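You operate a simulated robot arm through the tools that you are given. There is no shell and no other tool.

The job below is to be done with a simulated robot arm. You get a single attempt, and the scene is never put back.

JOB
Shut the coater lid and coat the plate inside with copper, then titanium.
Fine: one run each, knob to 3 before the second; keep the lid shut.
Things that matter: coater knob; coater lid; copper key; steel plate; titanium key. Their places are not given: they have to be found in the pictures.

Only the result counts: the job must be done as asked and must still hold three seconds after the hand-in. Knocking over, shifting, dropping, spilling or breaking anything else fails it. Lids that push on must go on centred and level and be pressed home; caps that screw on are set level and turned clockwise until they are tight.

ROBOT AND FRAMES
A 6-joint arm with a two-finger gripper, fixed in place. Base frame: the origin is at the foot of the arm, x ahead of it, y to its left, z up. Lengths are in mm, angles in rad, forces in N, time in s.
Its first joint turns from -2.897 to 2.897 rad. Payload 1.71 kg.
The TCP is the grasp point between the finger pads, 20 mm short of the fingertips. In the tool frame z runs along the fingers and y along their closing line. Largest opening 96 mm; the body of the gripper starts 113 mm behind the TCP.
Orientation is that of the tool frame in the base frame, as a unit quaternion [x, y, z, w]. With the fingers straight down and closing along the base's y, the tool's x points along the base's -x, its y along +y and its z along -z.

CONTROLS
- The arm moves only by the tool servo_tool. Its argument "plan" is a list of rows, each a list of 7 numbers: the closure, from 0 (fully open) to 1 (shut), then the shift along the base's x, y, z in m, then the turn, a rotation vector about the base's x, y, z in rad. In form: [[fingers, x, y, z, ax, ay, az], ...]. A call has 1 to 20 rows; each row is the pose to reach, as a shift and turn from the pose commanded when the call began. Rows are played at 5 a second. More than 50 mm and 0.15 rad between two rows, or a gripper value outside its range, and nothing of the call is played. A pose out of reach is approached as far as the arm can. The call stops where the force on the tool passes 90 N (or 10 N more than at its start, if that is more) or the arm is blocked; 0.2 s more then pass. The fingers move at their own pace (about 45 mm/s each) and stop on an object; they squeeze with about 33 N. The grip force told is the motor's: it shows also when the fingers shut on nothing. Time passes only in rows, and 0.2 s behind the last, so rows that repeat a pose let the fingers close. It gives the time, the measured TCP pose, the force on the tool (base axes), the opening and the grip force at its end, in the units of the frame above (readings bear some noise), with the torque about the TCP (base axes, N m) and any sound that the robot's microphone picked up, and new pictures: "views" is both (left out), scene, wrist or none.
- Cameras (640 x 400 px; columns grow to the right, rows downward): "scene" is fixed at [50, 500.5, 1601.6]; the picture's right is [-0.17, -0.99, 0.00], its down [-0.42, 0.07, -0.91] and it looks along [0.89, -0.16, -0.42] (base axes); focal length 214 px, centre (320, 200). "wrist" rides on the gripper at [66, 14, -145] in the tool frame; the picture's right is [-0.21, 0.98, 0.00], its down [-0.88, -0.18, -0.45] and it looks along [-0.44, -0.09, 0.90] (tool axes); focal length 275 px, centre (320, 200).
- move_column(by): slides the trunk up (or, below 0, down) by that many mm; the arm rides with it, the base frame stays. It gives what a move gives, with no picture.
- locate(camera, pixels): for up to 12 pixels [column, row] of the newest picture of that camera ("zoom" is the newest enlarged one), the place [x, y, z] in the base frame of the surface seen there, good to about 2 mm. No time passes.
- enlarge(camera, box): a new picture of the part [left, top, right, bottom] of that camera's present view, enlarged. No time passes.
- job_done(): hands the job in; it is judged then, once.

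Leave the gripper open and the arm clear of the work at the hand-in unless told otherwise.

The tools are called after ">>>" by a JSON object that holds its "op" and its "data". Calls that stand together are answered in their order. servo_tool: Moves the arm, as the interface text tells. Its arguments: {"type":"object","properties":{"plan":{"type":"array","items":{"type":"array","items":{"type":"number"}}},"views":{"type":"string","enum":["both","scene","wrist","none"]}},"required":["plan"]} The other tools are called the same way: move_column (by) slides the trunk up or down; locate (camera, pixels) gives the place of the surface under pixels of a picture; enlarge (camera, box) takes an enlarged picture of a part of a camera's view; job_done () hands the job in.

At the start:

```text
time: 0.0
eef_pos: [485.2, 356.3, 1460.2]
ee_rot: [0.001, 1.0, -0.001, -0.001]
wrist_force: [1.6, -0.5, -0.3]
ft_torque: [0.02, -0.02, -0.06]
finger_gap: 96.2
gripper_force: 0.0
trunk travel left (down, up): [-175.0, 215.0]
```

scene: 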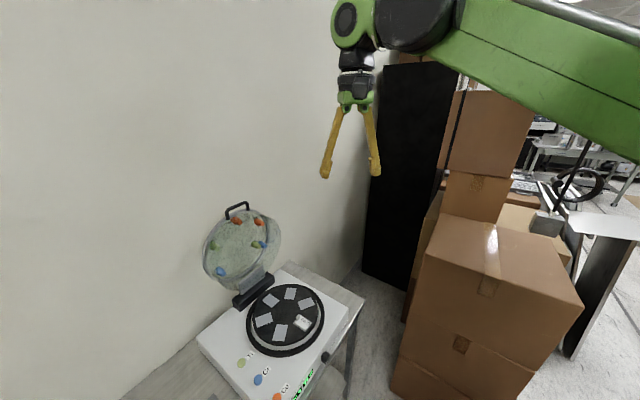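
wrist: 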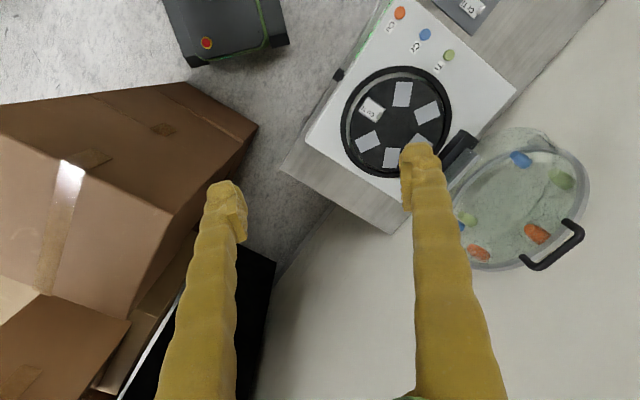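

I see the coater with its lid open at about (245,250) in the scene picture, its keys at the lower left and a knob near (325,357). I'll enlarge both views to see the details.

>>> {"op": "enlarge", "data": {"camera": "scene", "box": [180, 190, 380, 400]}}

>>> {"op": "enlarge", "data": {"camera": "wrist", "box": [270, 0, 600, 280]}}

```text
1.90 times, centred on (280, 295) of scene
```

zoom: 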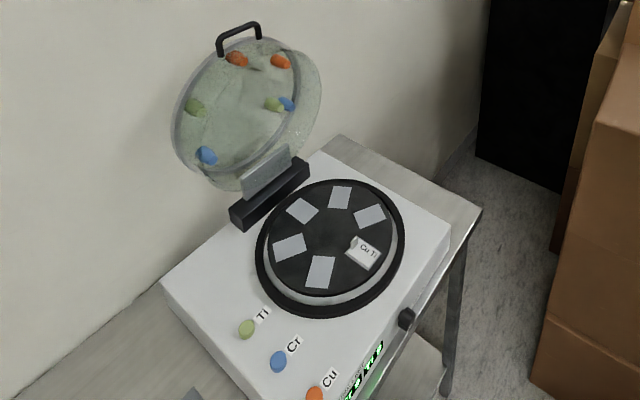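

```text
1.43 times, centred on (435, 140) of wrist
```

zoom: 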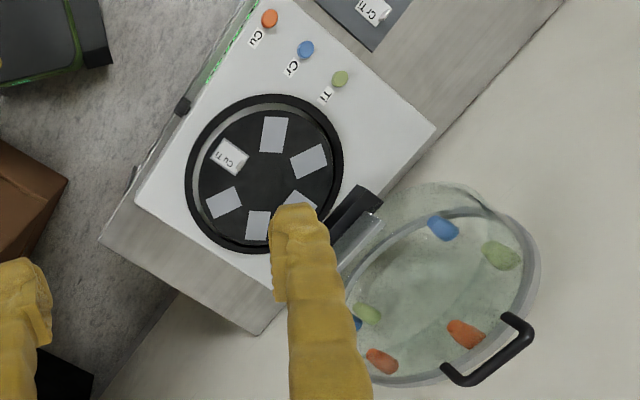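

I'll measure the keys, knob, chamber rim, hinge, and lid handle in the wrist picture.

>>> {"op": "locate", "data": {"camera": "wrist", "pixels": [[399, 13], [425, 34], [449, 55], [338, 75], [402, 120], [345, 120], [450, 110], [400, 70], [460, 155], [576, 232], [530, 265], [555, 255]]}}

>>> {"op": "locate", "data": {"camera": "scene", "pixels": [[228, 213], [240, 204], [248, 205], [325, 357], [242, 362], [258, 380], [278, 398], [237, 300], [275, 275], [205, 270], [280, 245], [308, 370]]}}

>>> {"op": "enlarge", "data": {"camera": "scene", "box": [270, 340, 350, 400]}}

```text
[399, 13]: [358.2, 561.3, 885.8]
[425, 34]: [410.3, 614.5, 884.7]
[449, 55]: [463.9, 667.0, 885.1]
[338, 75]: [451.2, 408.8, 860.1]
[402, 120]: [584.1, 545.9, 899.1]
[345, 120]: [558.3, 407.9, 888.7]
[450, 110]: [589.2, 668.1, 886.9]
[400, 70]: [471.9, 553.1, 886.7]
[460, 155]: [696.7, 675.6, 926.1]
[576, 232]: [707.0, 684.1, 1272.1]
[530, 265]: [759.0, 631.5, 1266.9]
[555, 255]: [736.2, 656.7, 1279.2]
```

```text
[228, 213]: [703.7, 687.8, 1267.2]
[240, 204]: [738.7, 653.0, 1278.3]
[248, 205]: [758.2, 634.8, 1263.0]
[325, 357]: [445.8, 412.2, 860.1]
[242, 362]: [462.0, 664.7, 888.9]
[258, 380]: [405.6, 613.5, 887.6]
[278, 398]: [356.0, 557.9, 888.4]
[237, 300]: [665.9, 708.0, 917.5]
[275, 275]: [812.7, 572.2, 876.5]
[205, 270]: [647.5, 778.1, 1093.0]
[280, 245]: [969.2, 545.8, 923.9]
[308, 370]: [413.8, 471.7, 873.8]
```

```text
6.67 times, centred on (310, 370) of scene
```

zoom: 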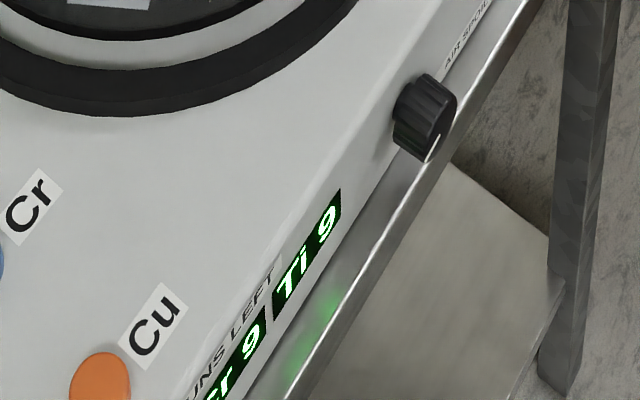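

The coater is turned about 45°, with its front panel facing base (-x,-y), where the "RUNS LEFT" displays and the knob are. I'll yaw the tool about 0.99 rad and bring it down towards the front, so the wrist camera can read the panel.

>>> {"op": "servo_tool", "data": {"plan": [[0, -0.02, -0.01, -0.03, 0, 0, 0.14], [0, -0.04, -0.02, -0.06, 0, 0, 0.28], [0, -0.06, -0.03, -0.09, 0, 0, 0.42], [0, -0.08, -0.04, -0.12, 0, 0, 0.56], [0, -0.1, -0.05, -0.15, 0, 0, 0.7], [0, -0.12, -0.06, -0.18, 0, 0, 0.84], [0, -0.135, -0.07, -0.2, 0, 0, 0.985], [0, -0.135, -0.07, -0.2, 0, 0, 0.985]]}}

>>> {"op": "enlarge", "data": {"camera": "scene", "box": [190, 190, 300, 310]}}

```text
time: 1.8
eef_pos: [327.6, 285.1, 1268.3]
ee_rot: [-0.474, 0.881, 0.004, 0.005]
wrist_force: [-0.7, 0.0, 1.0]
ft_torque: [0.04, -0.08, -0.03]
finger_gap: 96.0
gripper_force: 0.2
trunk travel left (down, up): [-175.0, 215.0]
```

scene: 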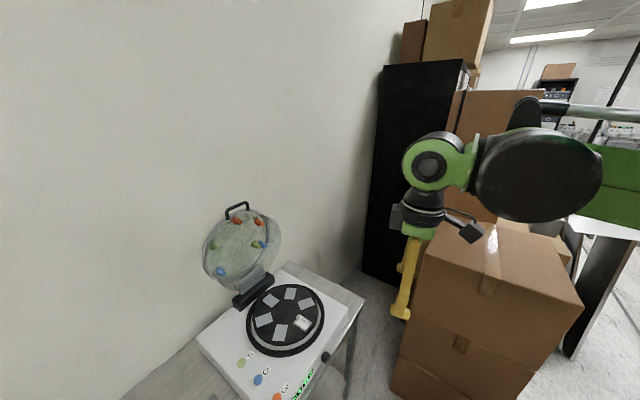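
wrist: 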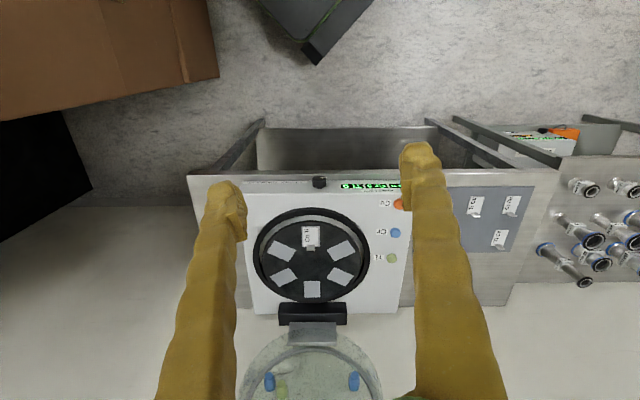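

```text
3.33 times, centred on (245, 250) of scene
```

zoom: 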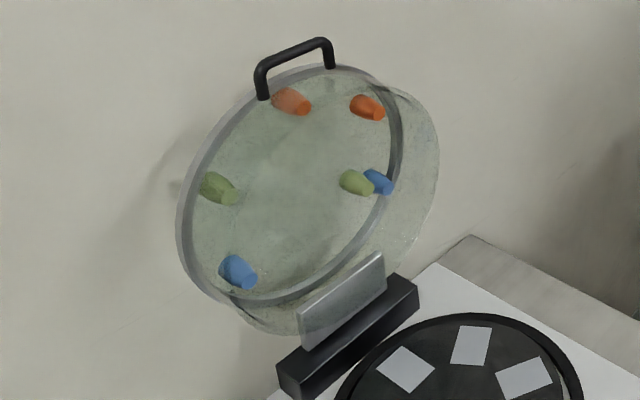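

The front panel is towards the top of the wrist picture, with the knob at about (319,182). I'll tilt the tool forward and lower it so the camera looks at the panel from the front.

>>> {"op": "servo_tool", "data": {"plan": [[0, 0, 0, -0.045, 0.09, -0.09, 0], [0, 0, 0, -0.09, 0.18, -0.18, 0], [0, 0, 0, -0.135, 0.27, -0.27, 0], [0, 0, 0, -0.18, 0.36, -0.36, 0], [0, 0, 0, -0.225, 0.45, -0.45, 0], [0, 0, 0, -0.27, 0.53, -0.53, 0], [0, 0, 0, -0.3, 0.53, -0.53, 0], [0, 0, 0, -0.3, 0.53, -0.53, 0]]}}

>>> {"op": "enlarge", "data": {"camera": "wrist", "box": [200, 50, 440, 250]}}

```text
time: 3.6
eef_pos: [327.3, 286.8, 966.3]
ee_rot: [-0.44, 0.817, 0.11, 0.357]
wrist_force: [-0.1, -0.1, 0.3]
ft_torque: [0.02, -0.01, 0.0]
finger_gap: 96.0
gripper_force: 0.0
trunk travel left (down, up): [-175.0, 215.0]
```

scene: 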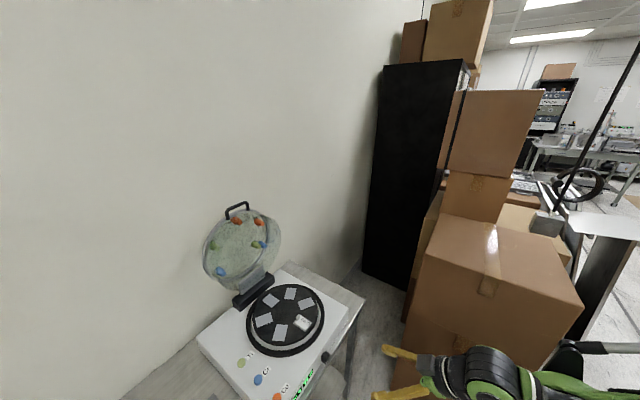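
wrist: 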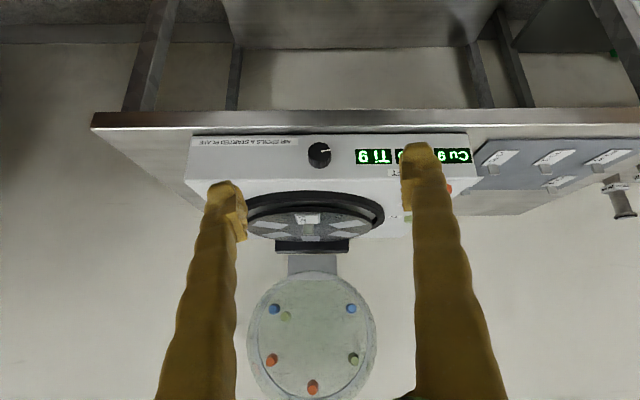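

```text
2.00 times, centred on (320, 150) of wrist
```

zoom: 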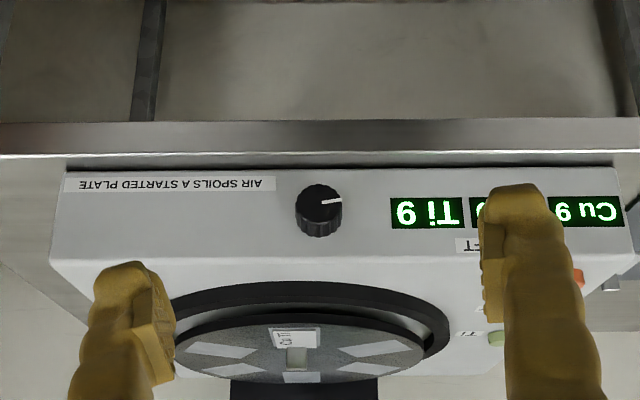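

The panel reads (upside down) "AIR SPOILS A STARTED PLATE", with the runs-left displays and a knob. I'll zoom in on the knob to look for scale marks, and on the plate card.

>>> {"op": "enlarge", "data": {"camera": "wrist", "box": [290, 130, 350, 175]}}

>>> {"op": "enlarge", "data": {"camera": "wrist", "box": [240, 180, 400, 260]}}

>>> {"op": "enlarge", "data": {"camera": "scene", "box": [300, 335, 345, 375]}}

>>> {"op": "locate", "data": {"camera": "wrist", "pixels": [[319, 160], [319, 148], [309, 153], [331, 153], [345, 155], [295, 155], [345, 137], [345, 170], [200, 140], [320, 117], [323, 152], [470, 140]]}}

```text
8.89 times, centred on (320, 152) of wrist
```

zoom: 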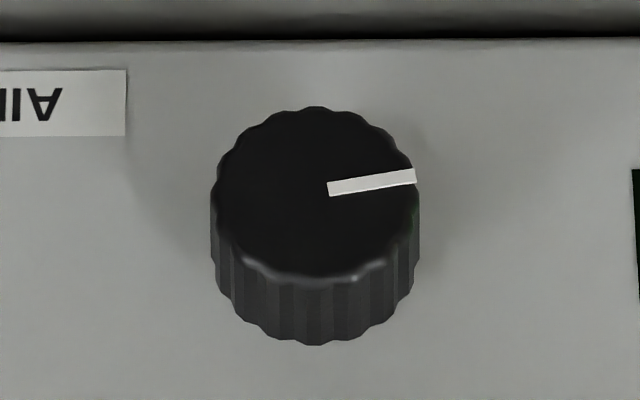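

```text
4.00 times, centred on (320, 220) of wrist
```

zoom: 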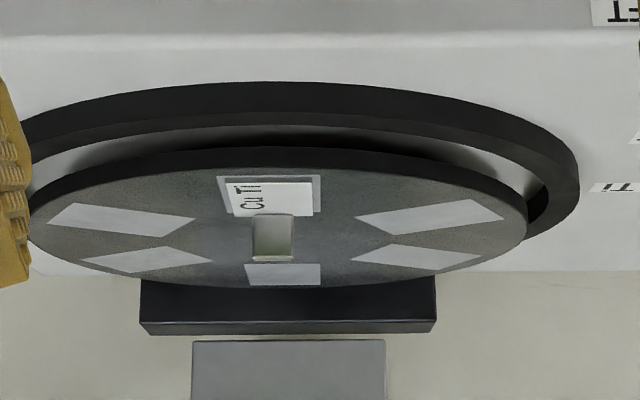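

```text
10.00 times, centred on (322, 355) of scene
```

zoom: 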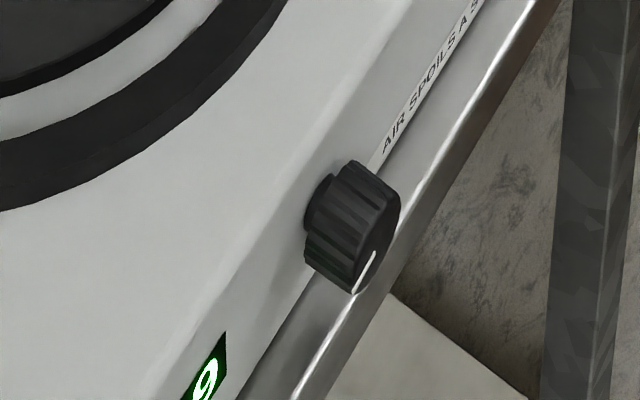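

```text
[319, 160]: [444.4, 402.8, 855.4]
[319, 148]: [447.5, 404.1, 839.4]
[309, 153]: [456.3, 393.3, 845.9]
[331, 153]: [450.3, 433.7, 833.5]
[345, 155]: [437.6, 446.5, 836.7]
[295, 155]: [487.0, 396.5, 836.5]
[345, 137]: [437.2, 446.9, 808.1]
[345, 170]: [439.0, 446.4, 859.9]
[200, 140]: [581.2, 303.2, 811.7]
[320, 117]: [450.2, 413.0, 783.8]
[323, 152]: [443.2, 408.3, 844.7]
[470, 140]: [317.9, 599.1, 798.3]
```

The knob has a white pointer, now at about 9 o'clock, and I see no printed scale around it. One finger is hiding part of the panel, so I'll slide sideways along the panel to see the rest of it.

>>> {"op": "servo_tool", "data": {"plan": [[0, -0.03, 0.03, 0, 0, 0, 0], [0, -0.06, 0.06, 0, 0, 0, 0], [0, -0.085, 0.085, 0, 0, 0, 0], [0, -0.085, 0.085, 0, 0, 0, 0]], "views": "wrist"}}

>>> {"op": "enlarge", "data": {"camera": "wrist", "box": [230, 110, 410, 220]}}

```text
time: 4.6
eef_pos: [243.7, 372.3, 967.5]
ee_rot: [-0.439, 0.818, 0.109, 0.357]
wrist_force: [0.6, -0.2, -1.1]
ft_torque: [-0.04, 0.03, -0.02]
finger_gap: 96.2
gripper_force: 0.0
trunk travel left (down, up): [-175.0, 215.0]
```

wrist: 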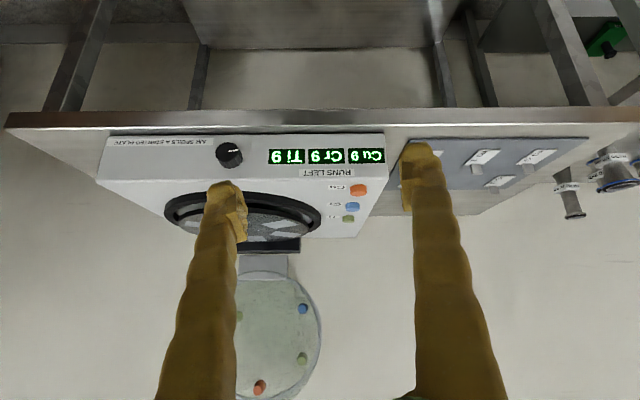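

```text
3.56 times, centred on (320, 165) of wrist
```

zoom: 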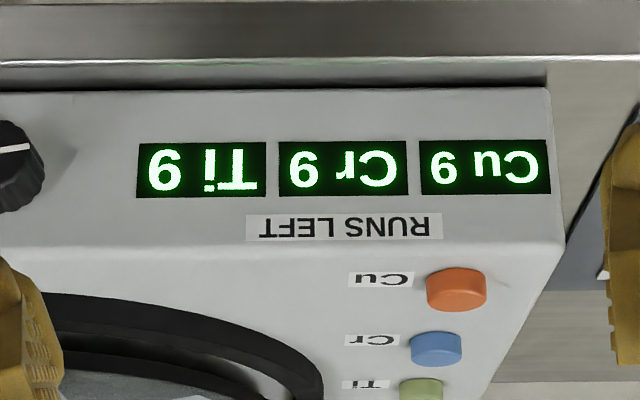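

The panel shows Cu 9, Cr 9 and Ti 9 runs left, and again no scale for the knob. I'll come back to the knob after the lid. Next I'll measure the lid handle and hinge accurately.

>>> {"op": "enlarge", "data": {"camera": "scene", "box": [215, 195, 265, 230]}}

>>> {"op": "locate", "data": {"camera": "zoom", "pixels": [[130, 210], [145, 165], [170, 130], [240, 105], [310, 78], [350, 65], [378, 85], [385, 120], [395, 165], [160, 260], [150, 230], [270, 200]]}}

```text
11.43 times, centred on (240, 212) of scene
```

zoom: 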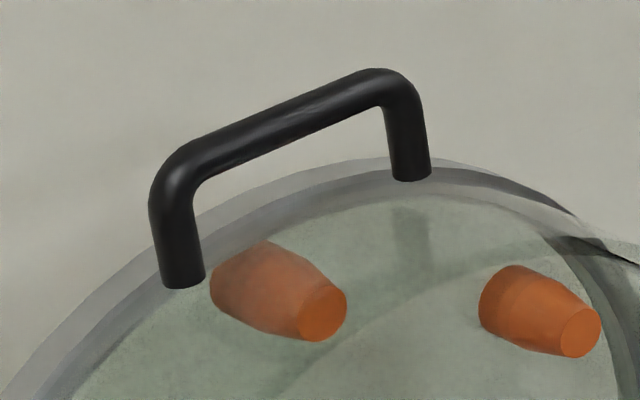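

```text
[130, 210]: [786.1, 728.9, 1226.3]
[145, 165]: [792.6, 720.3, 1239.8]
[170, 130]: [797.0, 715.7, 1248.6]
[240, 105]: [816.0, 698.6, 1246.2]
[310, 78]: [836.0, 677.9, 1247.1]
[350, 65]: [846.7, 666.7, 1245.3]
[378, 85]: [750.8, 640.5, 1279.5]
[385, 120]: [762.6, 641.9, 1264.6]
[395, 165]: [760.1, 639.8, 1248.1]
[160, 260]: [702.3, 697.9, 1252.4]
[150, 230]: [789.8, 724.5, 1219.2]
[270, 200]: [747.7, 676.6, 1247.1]
```

>>> {"op": "locate", "data": {"camera": "zoom", "pixels": [[200, 160], [240, 140], [280, 122], [320, 104], [360, 86], [178, 200], [180, 240], [182, 275], [400, 105], [408, 140], [411, 170], [300, 160]]}}

>>> {"op": "enlarge", "data": {"camera": "scene", "box": [195, 200, 290, 310]}}

>>> {"op": "locate", "data": {"camera": "zoom", "pixels": [[330, 300], [400, 265], [320, 345], [415, 285], [330, 360], [420, 300], [280, 360], [440, 275], [150, 200], [250, 200], [400, 200], [240, 320]]}}

```text
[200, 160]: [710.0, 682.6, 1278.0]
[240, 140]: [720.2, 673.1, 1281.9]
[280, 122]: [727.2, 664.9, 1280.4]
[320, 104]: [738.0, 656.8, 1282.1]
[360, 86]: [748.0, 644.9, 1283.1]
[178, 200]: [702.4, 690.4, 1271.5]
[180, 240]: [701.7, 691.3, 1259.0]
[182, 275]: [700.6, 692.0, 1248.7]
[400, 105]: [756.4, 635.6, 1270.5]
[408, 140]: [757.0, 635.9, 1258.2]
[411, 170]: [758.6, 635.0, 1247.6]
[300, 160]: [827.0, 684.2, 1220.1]
```

```text
3.64 times, centred on (242, 255) of scene
```

zoom: 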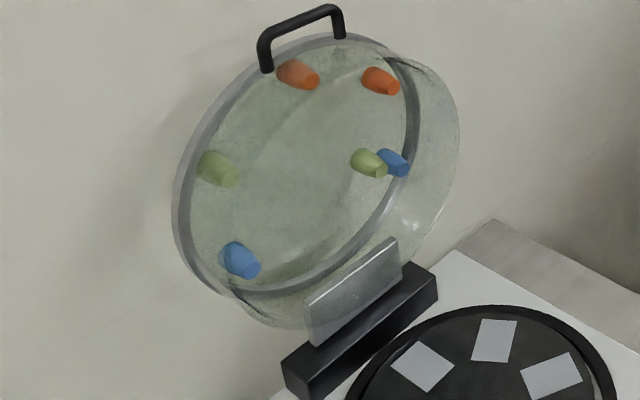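

```text
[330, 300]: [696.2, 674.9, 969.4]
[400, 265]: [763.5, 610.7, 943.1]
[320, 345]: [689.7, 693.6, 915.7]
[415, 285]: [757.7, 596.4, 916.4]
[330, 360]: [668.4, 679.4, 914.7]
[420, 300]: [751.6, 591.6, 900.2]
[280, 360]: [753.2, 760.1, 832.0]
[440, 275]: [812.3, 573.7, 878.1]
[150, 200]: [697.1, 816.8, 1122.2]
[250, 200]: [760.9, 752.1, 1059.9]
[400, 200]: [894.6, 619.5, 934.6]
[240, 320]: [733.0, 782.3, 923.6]
```

The handle bar is centred near f≈988, v≈47, z≈1278, where f is the horizontal direction (0.707,0.707) and v is (0.707,-0.707). The lid stands vertical and its hinge axis is near f≈967, z≈925. I plan to cage the bar loosely between the fingers with the tool tilted about 43°, then carry it along the arc down to the front. First I'll raise the tool and roll it so the fingers close in the f–z plane.

>>> {"op": "servo_tool", "data": {"plan": [[0, 0, 0, 0.03, 0.0656, 0.0656, -0.0995], [0, 0, 0, 0.06, 0.1312, 0.1312, -0.1991], [0, 0, 0, 0.09, 0.1968, 0.1968, -0.2986], [0, 0, 0, 0.12, 0.2624, 0.2624, -0.3982], [0, 0, 0, 0.15, 0.328, 0.328, -0.4977], [0, 0, 0, 0.18, 0.3936, 0.3936, -0.5972], [0, 0, 0, 0.21, 0.4592, 0.4592, -0.6968], [0.2, 0, 0, 0.24, 0.5248, 0.5248, -0.7963], [0.4, 0, 0, 0.27, 0.5904, 0.5904, -0.8958], [0.6, 0, 0, 0.3, 0.656, 0.656, -0.9954], [0.73, 0, 0, 0.33, 0.7216, 0.7216, -1.0949], [0.73, 0, 0, 0.36, 0.7872, 0.7872, -1.1945], [0.73, 0, 0, 0.384, 0.8528, 0.8528, -1.294], [0.73, 0, 0, 0.384, 0.8528, 0.8528, -1.294]]}}

```text
time: 7.6
eef_pos: [244.7, 368.9, 1342.0]
ee_rot: [0.358, 0.858, 0.338, 0.145]
wrist_force: [-0.6, 0.3, -0.1]
ft_torque: [-0.01, 0.01, -0.02]
finger_gap: 25.7
gripper_force: 0.1
trunk travel left (down, up): [-175.0, 215.0]
```

scene: 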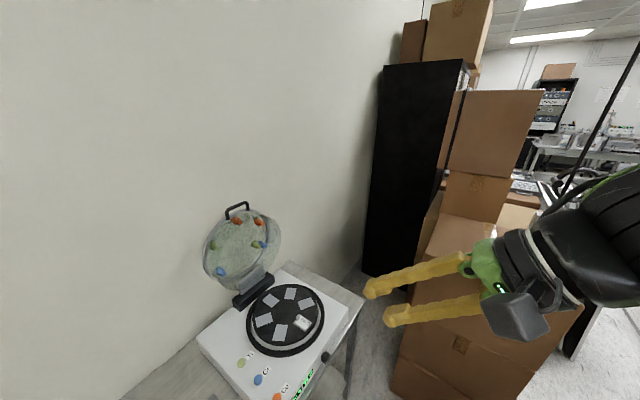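
wrist: 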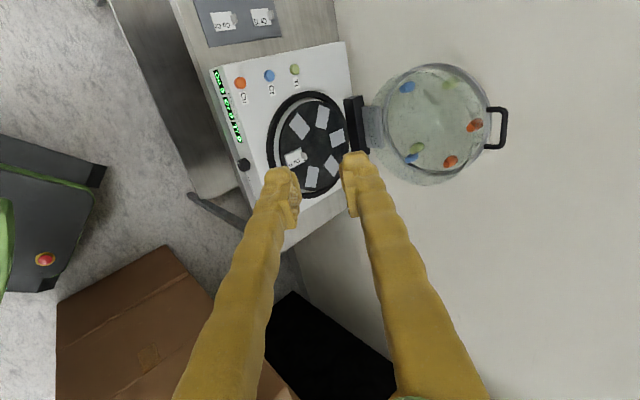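

The tool orientation is as planned, with the fingers closing in the f–z plane. I'll now translate to a point about 100 mm short of the handle along the tool axis.

>>> {"op": "servo_tool", "data": {"plan": [[0.73, 0.036, 0.02, 0.005, 0, 0, 0], [0.73, 0.072, 0.041, 0.01, 0, 0, 0], [0.73, 0.108, 0.062, 0.01, 0, 0, 0], [0.73, 0.145, 0.083, 0.01, 0, 0, 0], [0.73, 0.182, 0.104, 0.01, 0, 0, 0], [0.73, 0.219, 0.124, 0.01, 0, 0, 0], [0.73, 0.256, 0.145, 0.01, 0, 0, 0], [0.73, 0.292, 0.166, 0.01, 0, 0, 0], [0.73, 0.329, 0.187, 0.01, 0, 0, 0], [0.73, 0.366, 0.207, 0.01, 0, 0, 0], [0.73, 0.402, 0.228, 0.01, 0, 0, 0], [0.73, 0.439, 0.249, 0.01, 0, 0, 0], [0.73, 0.439, 0.249, 0.01, 0, 0, 0], [0.73, 0.439, 0.249, 0.01, 0, 0, 0]]}}

```text
time: 10.6
eef_pos: [682.1, 620.7, 1362.6]
ee_rot: [0.358, 0.858, 0.337, 0.146]
wrist_force: [-0.7, 0.4, -0.1]
ft_torque: [0.03, -0.02, 0.02]
finger_gap: 25.8
gripper_force: 0.1
trunk travel left (down, up): [-175.0, 215.0]
```

scene: 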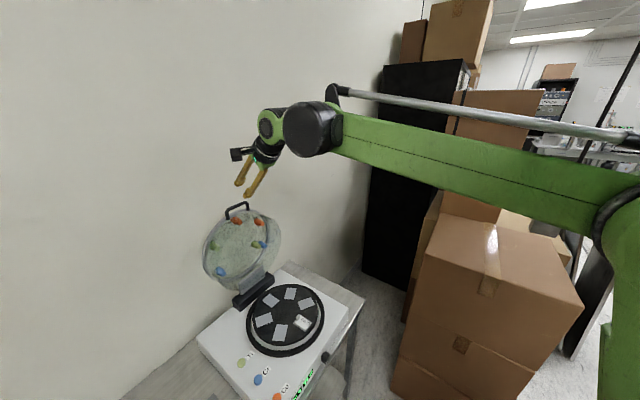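
wrist: 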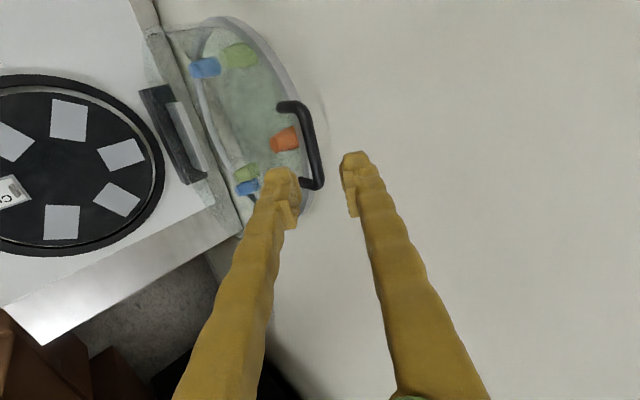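

The handle now shows in the wrist picture, with the bar from about (305,112) to (316,180). I'll measure it from here, along with the lid rim.

>>> {"op": "enlarge", "data": {"camera": "wrist", "box": [230, 80, 360, 210]}}

>>> {"op": "locate", "data": {"camera": "wrist", "pixels": [[300, 110], [306, 125], [310, 140], [314, 155], [317, 172], [284, 106], [302, 183], [160, 100], [190, 160], [170, 110], [205, 170], [265, 60]]}}

```text
3.08 times, centred on (295, 145) of wrist
```

zoom: 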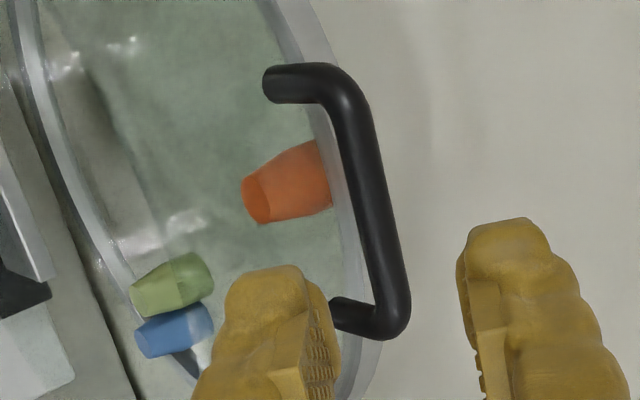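

```text
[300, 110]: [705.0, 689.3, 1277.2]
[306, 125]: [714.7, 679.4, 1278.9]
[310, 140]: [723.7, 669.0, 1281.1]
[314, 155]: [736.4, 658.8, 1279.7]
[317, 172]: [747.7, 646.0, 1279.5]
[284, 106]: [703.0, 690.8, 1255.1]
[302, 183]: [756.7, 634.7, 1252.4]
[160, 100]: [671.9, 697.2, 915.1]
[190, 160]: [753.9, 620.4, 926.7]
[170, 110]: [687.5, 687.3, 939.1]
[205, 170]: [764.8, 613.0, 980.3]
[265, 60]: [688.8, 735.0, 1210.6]
```

The two cameras agree on the bar: centre about f 989, v 48, z 1277, diameter about 12 mm. I'll align and stop about 18 mm short of the fingertips reaching the bar, then check.

>>> {"op": "servo_tool", "data": {"plan": [[0.73, 0.011, 0.009, -0.02, 0, 0, 0], [0.73, 0.022, 0.0175, -0.039, 0, 0, 0], [0.73, 0.0328, 0.0263, -0.0579, 0, 0, 0], [0.73, 0.0328, 0.0263, -0.0579, 0, 0, 0], [0.73, 0.0328, 0.0263, -0.0579, 0, 0, 0]]}}

>>> {"op": "enlarge", "data": {"camera": "wrist", "box": [240, 80, 400, 220]}}

>>> {"op": "enlarge", "data": {"camera": "scene", "box": [205, 155, 285, 235]}}

```text
time: 11.8
eef_pos: [714.3, 646.7, 1303.2]
ee_rot: [0.357, 0.859, 0.336, 0.146]
wrist_force: [-0.1, -0.3, -0.7]
ft_torque: [-0.01, 0.0, 0.01]
finger_gap: 26.2
gripper_force: 0.0
trunk travel left (down, up): [-175.0, 215.0]
```

scene: 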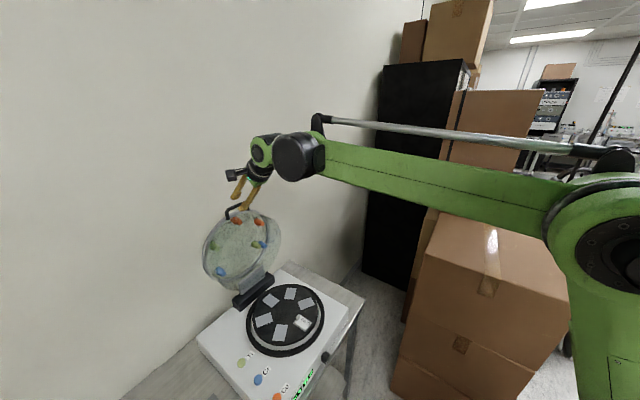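
wrist: 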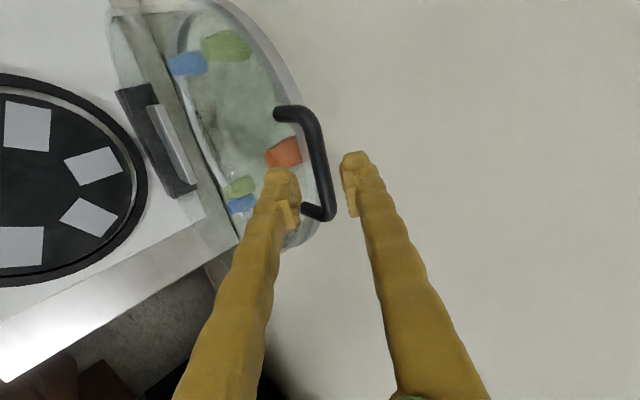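

```text
2.86 times, centred on (320, 150) of wrist
```

zoom: 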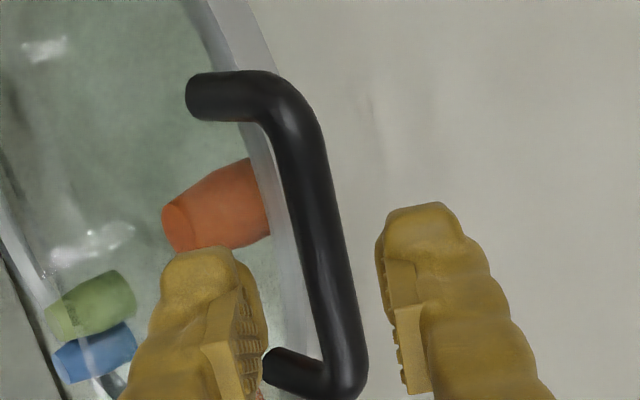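

```text
5.00 times, centred on (245, 195) of scene
```

zoom: 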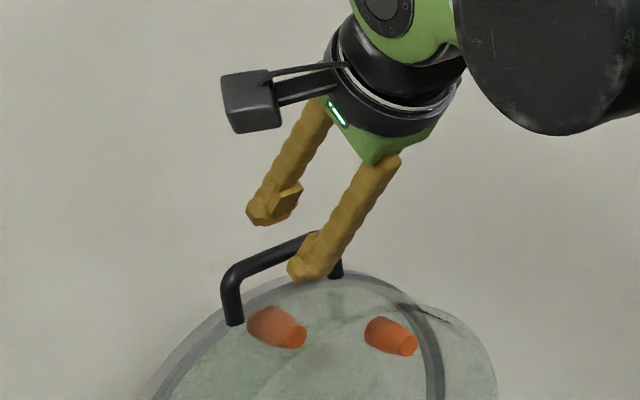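

The bar sits between the fingertips in the picture. I'll advance about 30 mm along the tool axis, then narrow the gap to a loose cage of about 18 mm.

>>> {"op": "servo_tool", "data": {"plan": [[0.73, 0.0075, 0.0075, -0.0102, 0, 0, 0], [0.73, 0.0149, 0.0149, -0.0204, 0, 0, 0], [0.73, 0.0149, 0.0149, -0.0204, 0, 0, 0], [0.81, 0.0149, 0.0149, -0.0204, 0, 0, 0], [0.81, 0.0149, 0.0149, -0.0204, 0, 0, 0]]}}

>>> {"op": "enlarge", "data": {"camera": "scene", "box": [205, 155, 285, 235]}}

>>> {"op": "enlarge", "data": {"camera": "wrist", "box": [240, 80, 400, 220]}}

```text
time: 13.0
eef_pos: [730.0, 661.2, 1282.7]
ee_rot: [0.358, 0.859, 0.336, 0.146]
wrist_force: [0.0, -0.3, -0.4]
ft_torque: [-0.02, -0.02, 0.04]
finger_gap: 17.9
gripper_force: 0.0
trunk travel left (down, up): [-175.0, 215.0]
```

scene: 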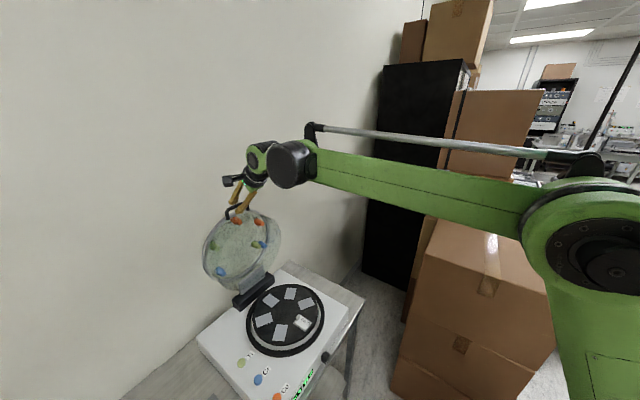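
wrist: 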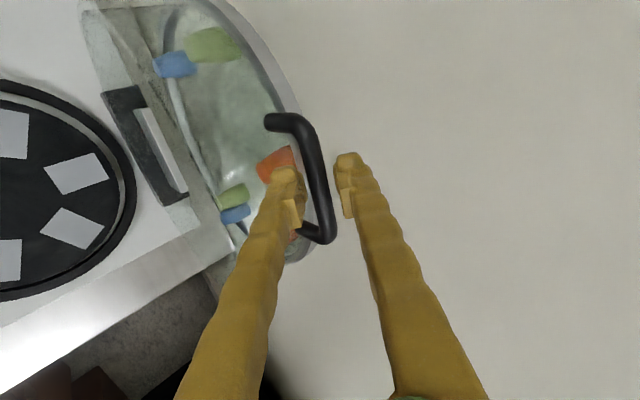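

```text
5.00 times, centred on (245, 195) of scene
```

zoom: 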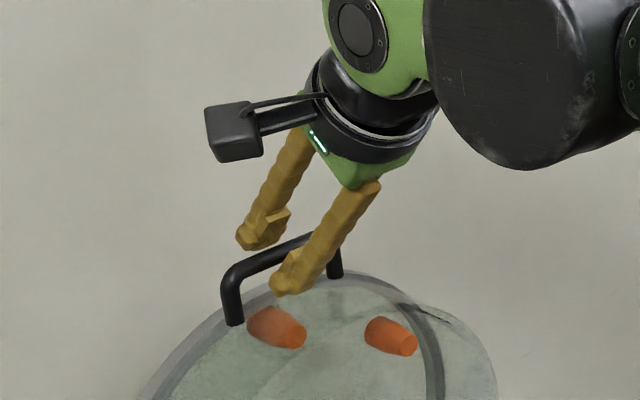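

```text
2.86 times, centred on (320, 150) of wrist
```

zoom: 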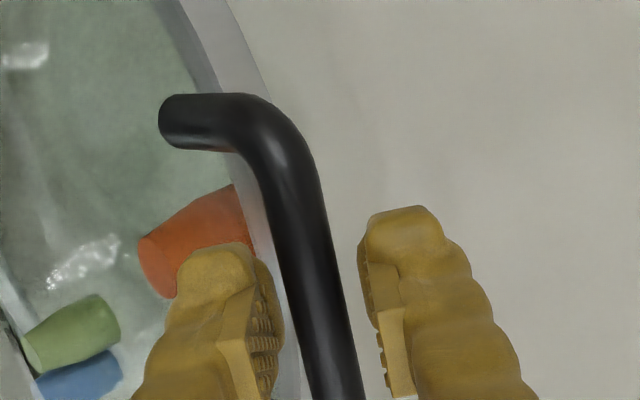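

The bar appears to be between the fingers. I'll close briefly to confirm that, expecting the gap to stop near 12 mm, and then reopen to the cage width.

>>> {"op": "servo_tool", "data": {"plan": [[0.9, 0, 0, 0, 0, 0, 0], [0.95, 0, 0, 0, 0, 0, 0], [0.95, 0, 0, 0, 0, 0, 0]]}}

>>> {"op": "enlarge", "data": {"camera": "wrist", "box": [240, 80, 400, 220]}}

```text
time: 13.8
eef_pos: [730.2, 662.5, 1282.0]
ee_rot: [0.357, 0.859, 0.336, 0.146]
wrist_force: [-0.2, -1.0, -9.5]
ft_torque: [-0.24, -0.17, 0.33]
finger_gap: 9.8
gripper_force: 35.0
trunk travel left (down, up): [-175.0, 215.0]
```

scene: 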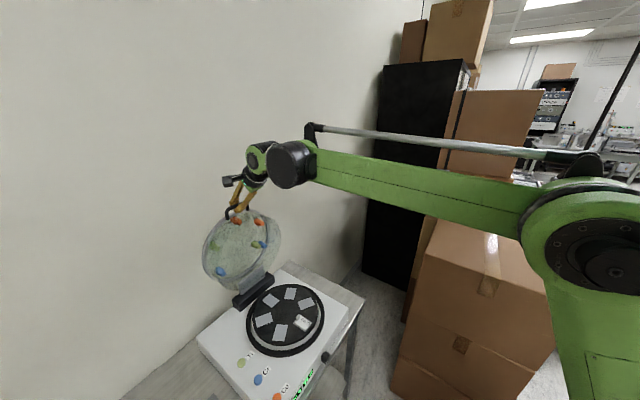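
wrist: 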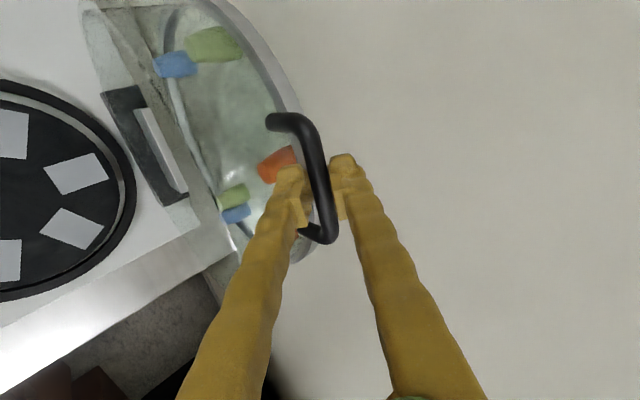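

```text
2.86 times, centred on (320, 150) of wrist
```

zoom: 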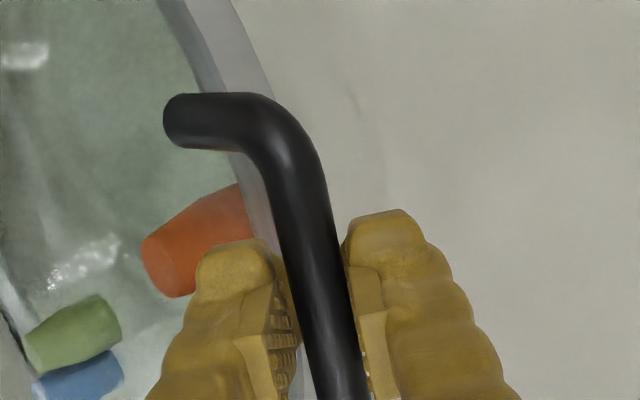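

The fingers stopped on the bar at a gap of 9.8 mm, so it is between them. I'll reopen to about 16 mm and carry the bar along the first 30° of the hinge arc.

>>> {"op": "servo_tool", "data": {"plan": [[0.83, 0, 0, -0.0015, 0, 0, 0], [0.83, 0, 0, -0.0015, 0, 0, 0], [0.83, -0.0172, -0.0172, -0.0007, 0, 0, 0], [0.83, -0.0343, -0.0343, -0.0016, 0, 0, 0], [0.83, -0.0514, -0.0514, -0.004, 0, 0, 0], [0.83, -0.0683, -0.0683, -0.008, 0, 0, 0], [0.83, -0.085, -0.085, -0.0134, 0, 0, 0], [0.83, -0.1014, -0.1014, -0.0205, 0, 0, 0], [0.83, -0.1175, -0.1175, -0.029, 0, 0, 0], [0.83, -0.1331, -0.1331, -0.039, 0, 0, 0], [0.83, -0.1331, -0.1331, -0.039, 0, 0, 0]]}}

>>> {"op": "enlarge", "data": {"camera": "scene", "box": [180, 150, 340, 310]}}

```text
time: 16.2
eef_pos: [596.2, 528.0, 1243.8]
ee_rot: [0.358, 0.859, 0.336, 0.146]
wrist_force: [-0.5, 0.6, 0.7]
ft_torque: [0.01, -0.06, 0.0]
finger_gap: 16.9
gripper_force: 0.3
trunk travel left (down, up): [-175.0, 215.0]
```

scene: 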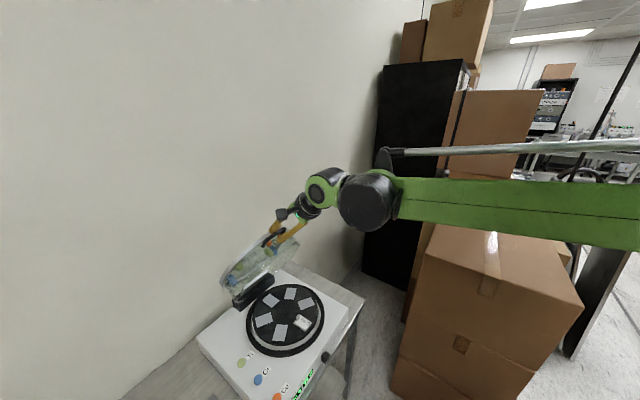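
wrist: 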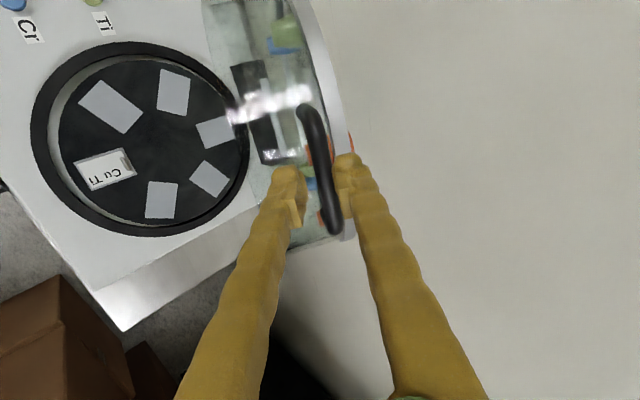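

```text
2.50 times, centred on (260, 230) of scene
```

zoom: 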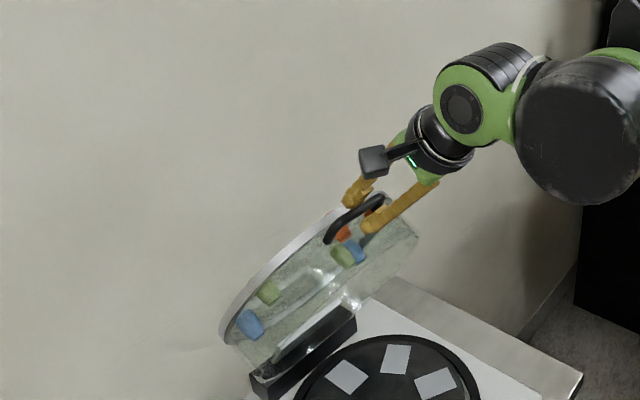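

The lid is following the hand at about 30°. I'll measure the bar to check my estimate of the hinge.

>>> {"op": "locate", "data": {"camera": "wrist", "pixels": [[311, 130], [316, 150], [321, 170], [326, 190], [331, 210], [318, 160]]}}

```text
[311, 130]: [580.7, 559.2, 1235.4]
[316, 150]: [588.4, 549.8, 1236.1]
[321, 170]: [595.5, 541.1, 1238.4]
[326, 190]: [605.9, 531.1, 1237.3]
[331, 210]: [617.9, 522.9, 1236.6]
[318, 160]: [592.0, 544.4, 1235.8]
```

The bar has slid about 7 mm towards the tips, so the hinge is nearer f≈976, z≈910 than I assumed. I'll correct for that and go on to 60°.

>>> {"op": "servo_tool", "data": {"plan": [[0.83, 0.0025, 0.0025, -0.006, 0, 0, 0], [0.83, -0.0116, -0.0116, -0.0173, 0, 0, 0], [0.83, -0.0257, -0.0257, -0.0305, 0, 0, 0], [0.83, -0.0391, -0.0391, -0.045, 0, 0, 0], [0.83, -0.0518, -0.0518, -0.0607, 0, 0, 0], [0.83, -0.0638, -0.0638, -0.0775, 0, 0, 0], [0.83, -0.075, -0.075, -0.0955, 0, 0, 0], [0.83, -0.0853, -0.0853, -0.1144, 0, 0, 0], [0.83, -0.0948, -0.0948, -0.1342, 0, 0, 0], [0.83, -0.0948, -0.0948, -0.1342, 0, 0, 0]]}}

>>> {"op": "enlarge", "data": {"camera": "wrist", "box": [240, 80, 400, 250]}}

>>> {"op": "enlarge", "data": {"camera": "scene", "box": [180, 180, 380, 370]}}

```text
time: 18.4
eef_pos: [500.4, 432.3, 1108.1]
ee_rot: [0.357, 0.859, 0.336, 0.146]
wrist_force: [0.4, 0.0, -0.1]
ft_torque: [0.0, -0.02, -0.01]
finger_gap: 16.4
gripper_force: 0.2
trunk travel left (down, up): [-175.0, 215.0]
```

scene: 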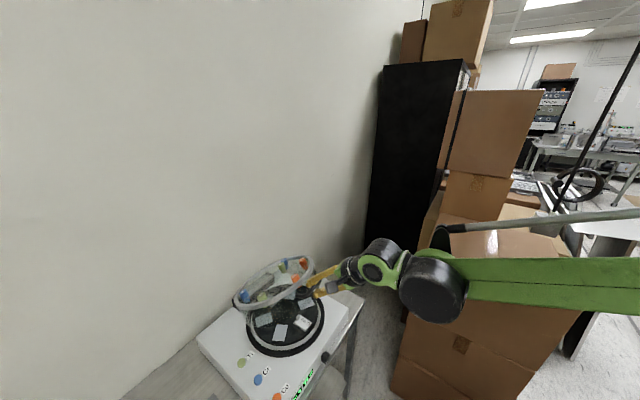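
wrist: 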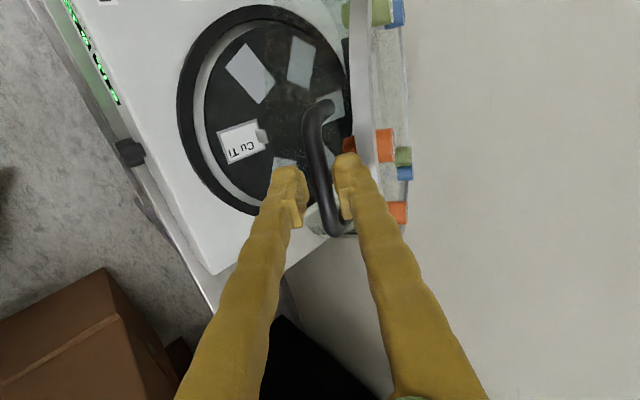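

```text
2.35 times, centred on (320, 165) of wrist
```

zoom: 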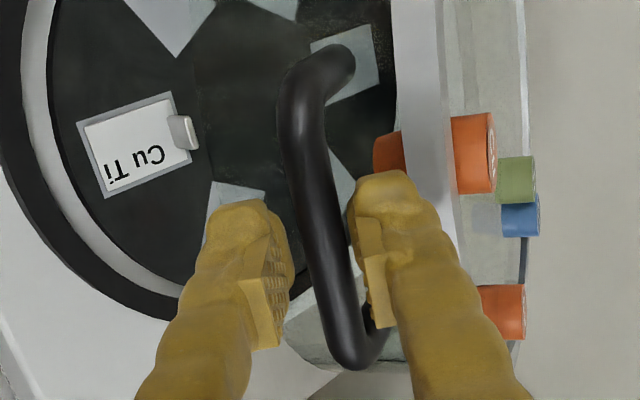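

```text
2.11 times, centred on (280, 275) of scene
```

zoom: 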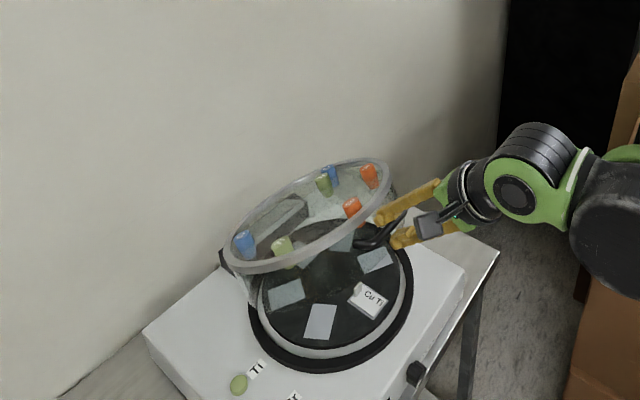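

The lid is now at about 60°. I'll measure the bar again.

>>> {"op": "locate", "data": {"camera": "wrist", "pixels": [[313, 130], [316, 150], [320, 170], [325, 190], [331, 215], [318, 160]]}}

```text
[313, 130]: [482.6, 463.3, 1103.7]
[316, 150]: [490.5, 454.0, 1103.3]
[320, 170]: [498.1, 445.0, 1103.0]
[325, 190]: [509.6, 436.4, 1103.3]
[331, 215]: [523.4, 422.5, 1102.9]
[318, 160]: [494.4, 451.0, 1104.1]
```

A circle fit puts the hinge near f≈972, z≈926 with a radius of about 350, so the closed bar should end up near f 623, z 943. I'll continue to just before closing and check.

>>> {"op": "servo_tool", "data": {"plan": [[0.83, 0.0028, 0.0028, -0.0033, 0, 0, 0], [0.83, -0.0047, -0.0047, -0.0231, 0, 0, 0], [0.83, -0.0117, -0.0117, -0.0454, 0, 0, 0], [0.83, -0.0177, -0.0177, -0.0683, 0, 0, 0], [0.83, -0.0224, -0.0224, -0.0917, 0, 0, 0], [0.83, -0.026, -0.026, -0.1156, 0, 0, 0], [0.83, -0.0279, -0.0279, -0.1337, 0, 0, 0], [0.83, -0.0279, -0.0279, -0.1337, 0, 0, 0]]}}

>>> {"op": "enlarge", "data": {"camera": "wrist", "box": [240, 80, 400, 250]}}

>>> {"op": "enlarge", "data": {"camera": "scene", "box": [180, 220, 380, 400]}}

>>> {"op": "locate", "data": {"camera": "wrist", "pixels": [[313, 130], [316, 150], [320, 170], [325, 190], [331, 215], [318, 160]]}}

```text
time: 20.2
eef_pos: [472.9, 406.0, 974.6]
ee_rot: [0.358, 0.859, 0.336, 0.146]
wrist_force: [-0.8, -0.6, -2.2]
ft_torque: [-0.05, -0.01, -0.02]
finger_gap: 17.5
gripper_force: 0.9
trunk travel left (down, up): [-175.0, 215.0]
```

scene: 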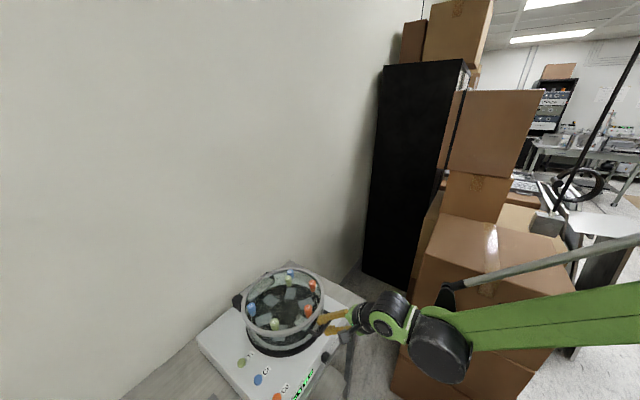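
wrist: 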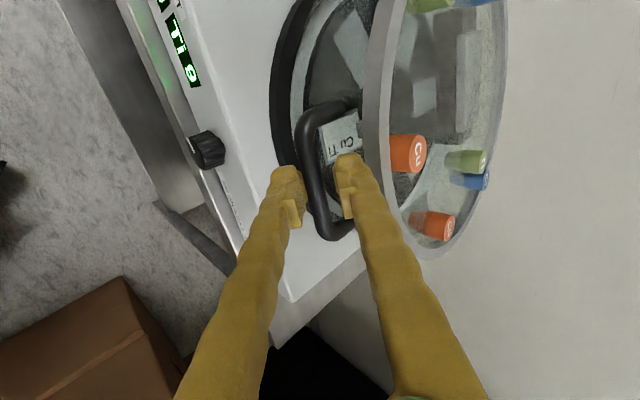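

```text
2.35 times, centred on (320, 165) of wrist
```

zoom: 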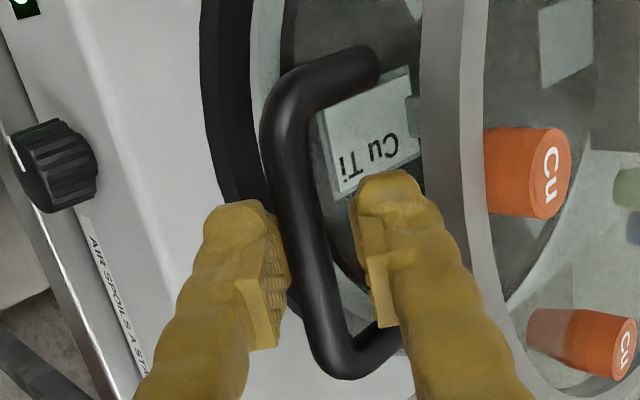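

```text
2.22 times, centred on (280, 310) of scene
```

zoom: 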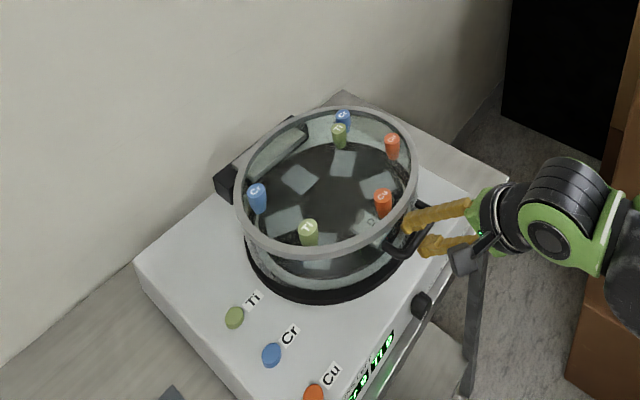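

```text
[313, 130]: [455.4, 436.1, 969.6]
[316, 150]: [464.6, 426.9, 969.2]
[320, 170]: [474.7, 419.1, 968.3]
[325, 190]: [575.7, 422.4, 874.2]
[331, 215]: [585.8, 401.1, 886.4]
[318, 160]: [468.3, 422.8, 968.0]
```

The lid is a few degrees from closed. I'll lower the last 25 mm slowly and watch the force.

>>> {"op": "servo_tool", "data": {"plan": [[0.83, -0.0008, -0.0008, -0.006, 0, 0, 0], [0.83, -0.0016, -0.0016, -0.012, 0, 0, 0], [0.83, -0.0024, -0.0024, -0.018, 0, 0, 0], [0.83, -0.003, -0.003, -0.022, 0, 0, 0], [0.83, -0.0034, -0.0034, -0.025, 0, 0, 0], [0.83, -0.0034, -0.0034, -0.025, 0, 0, 0]]}}

>>> {"op": "enlarge", "data": {"camera": "wrist", "box": [240, 80, 400, 250]}}

>>> {"op": "enlarge", "data": {"camera": "scene", "box": [180, 220, 380, 400]}}

>>> {"op": "locate", "data": {"camera": "wrist", "pixels": [[313, 130], [316, 150], [320, 170], [318, 160]]}}

```text
time: 21.6
eef_pos: [469.7, 402.4, 951.3]
ee_rot: [0.358, 0.859, 0.336, 0.146]
wrist_force: [1.3, 0.5, -0.7]
ft_torque: [0.01, 0.0, 0.0]
finger_gap: 16.3
gripper_force: 0.0
trunk travel left (down, up): [-175.0, 215.0]
```

scene: 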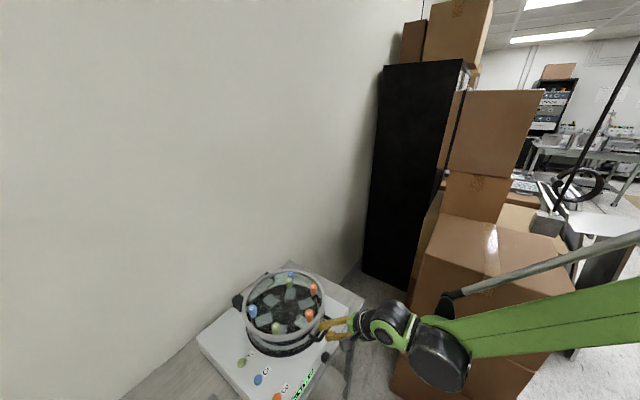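
wrist: 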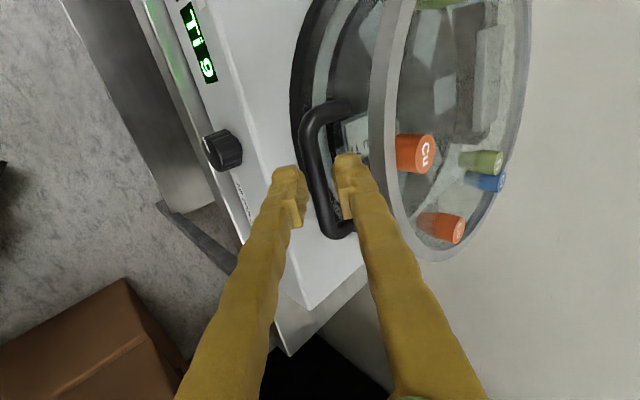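

```text
2.35 times, centred on (320, 165) of wrist
```

zoom: 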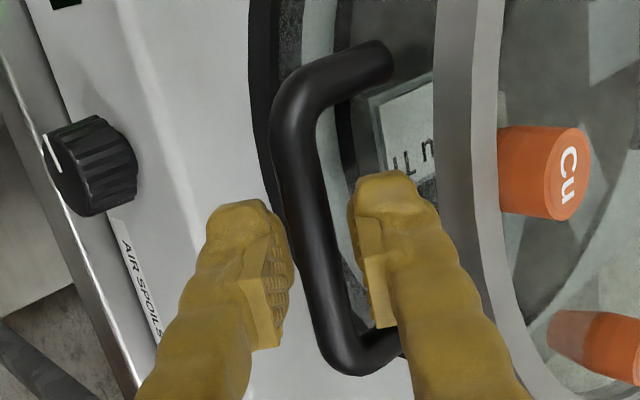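

```text
2.22 times, centred on (280, 310) of scene
```

zoom: 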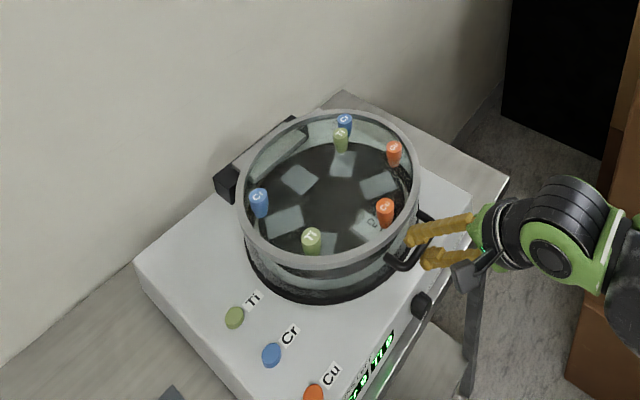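

```text
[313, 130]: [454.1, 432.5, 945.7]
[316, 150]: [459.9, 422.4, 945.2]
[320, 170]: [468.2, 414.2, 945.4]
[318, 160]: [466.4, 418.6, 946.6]
```

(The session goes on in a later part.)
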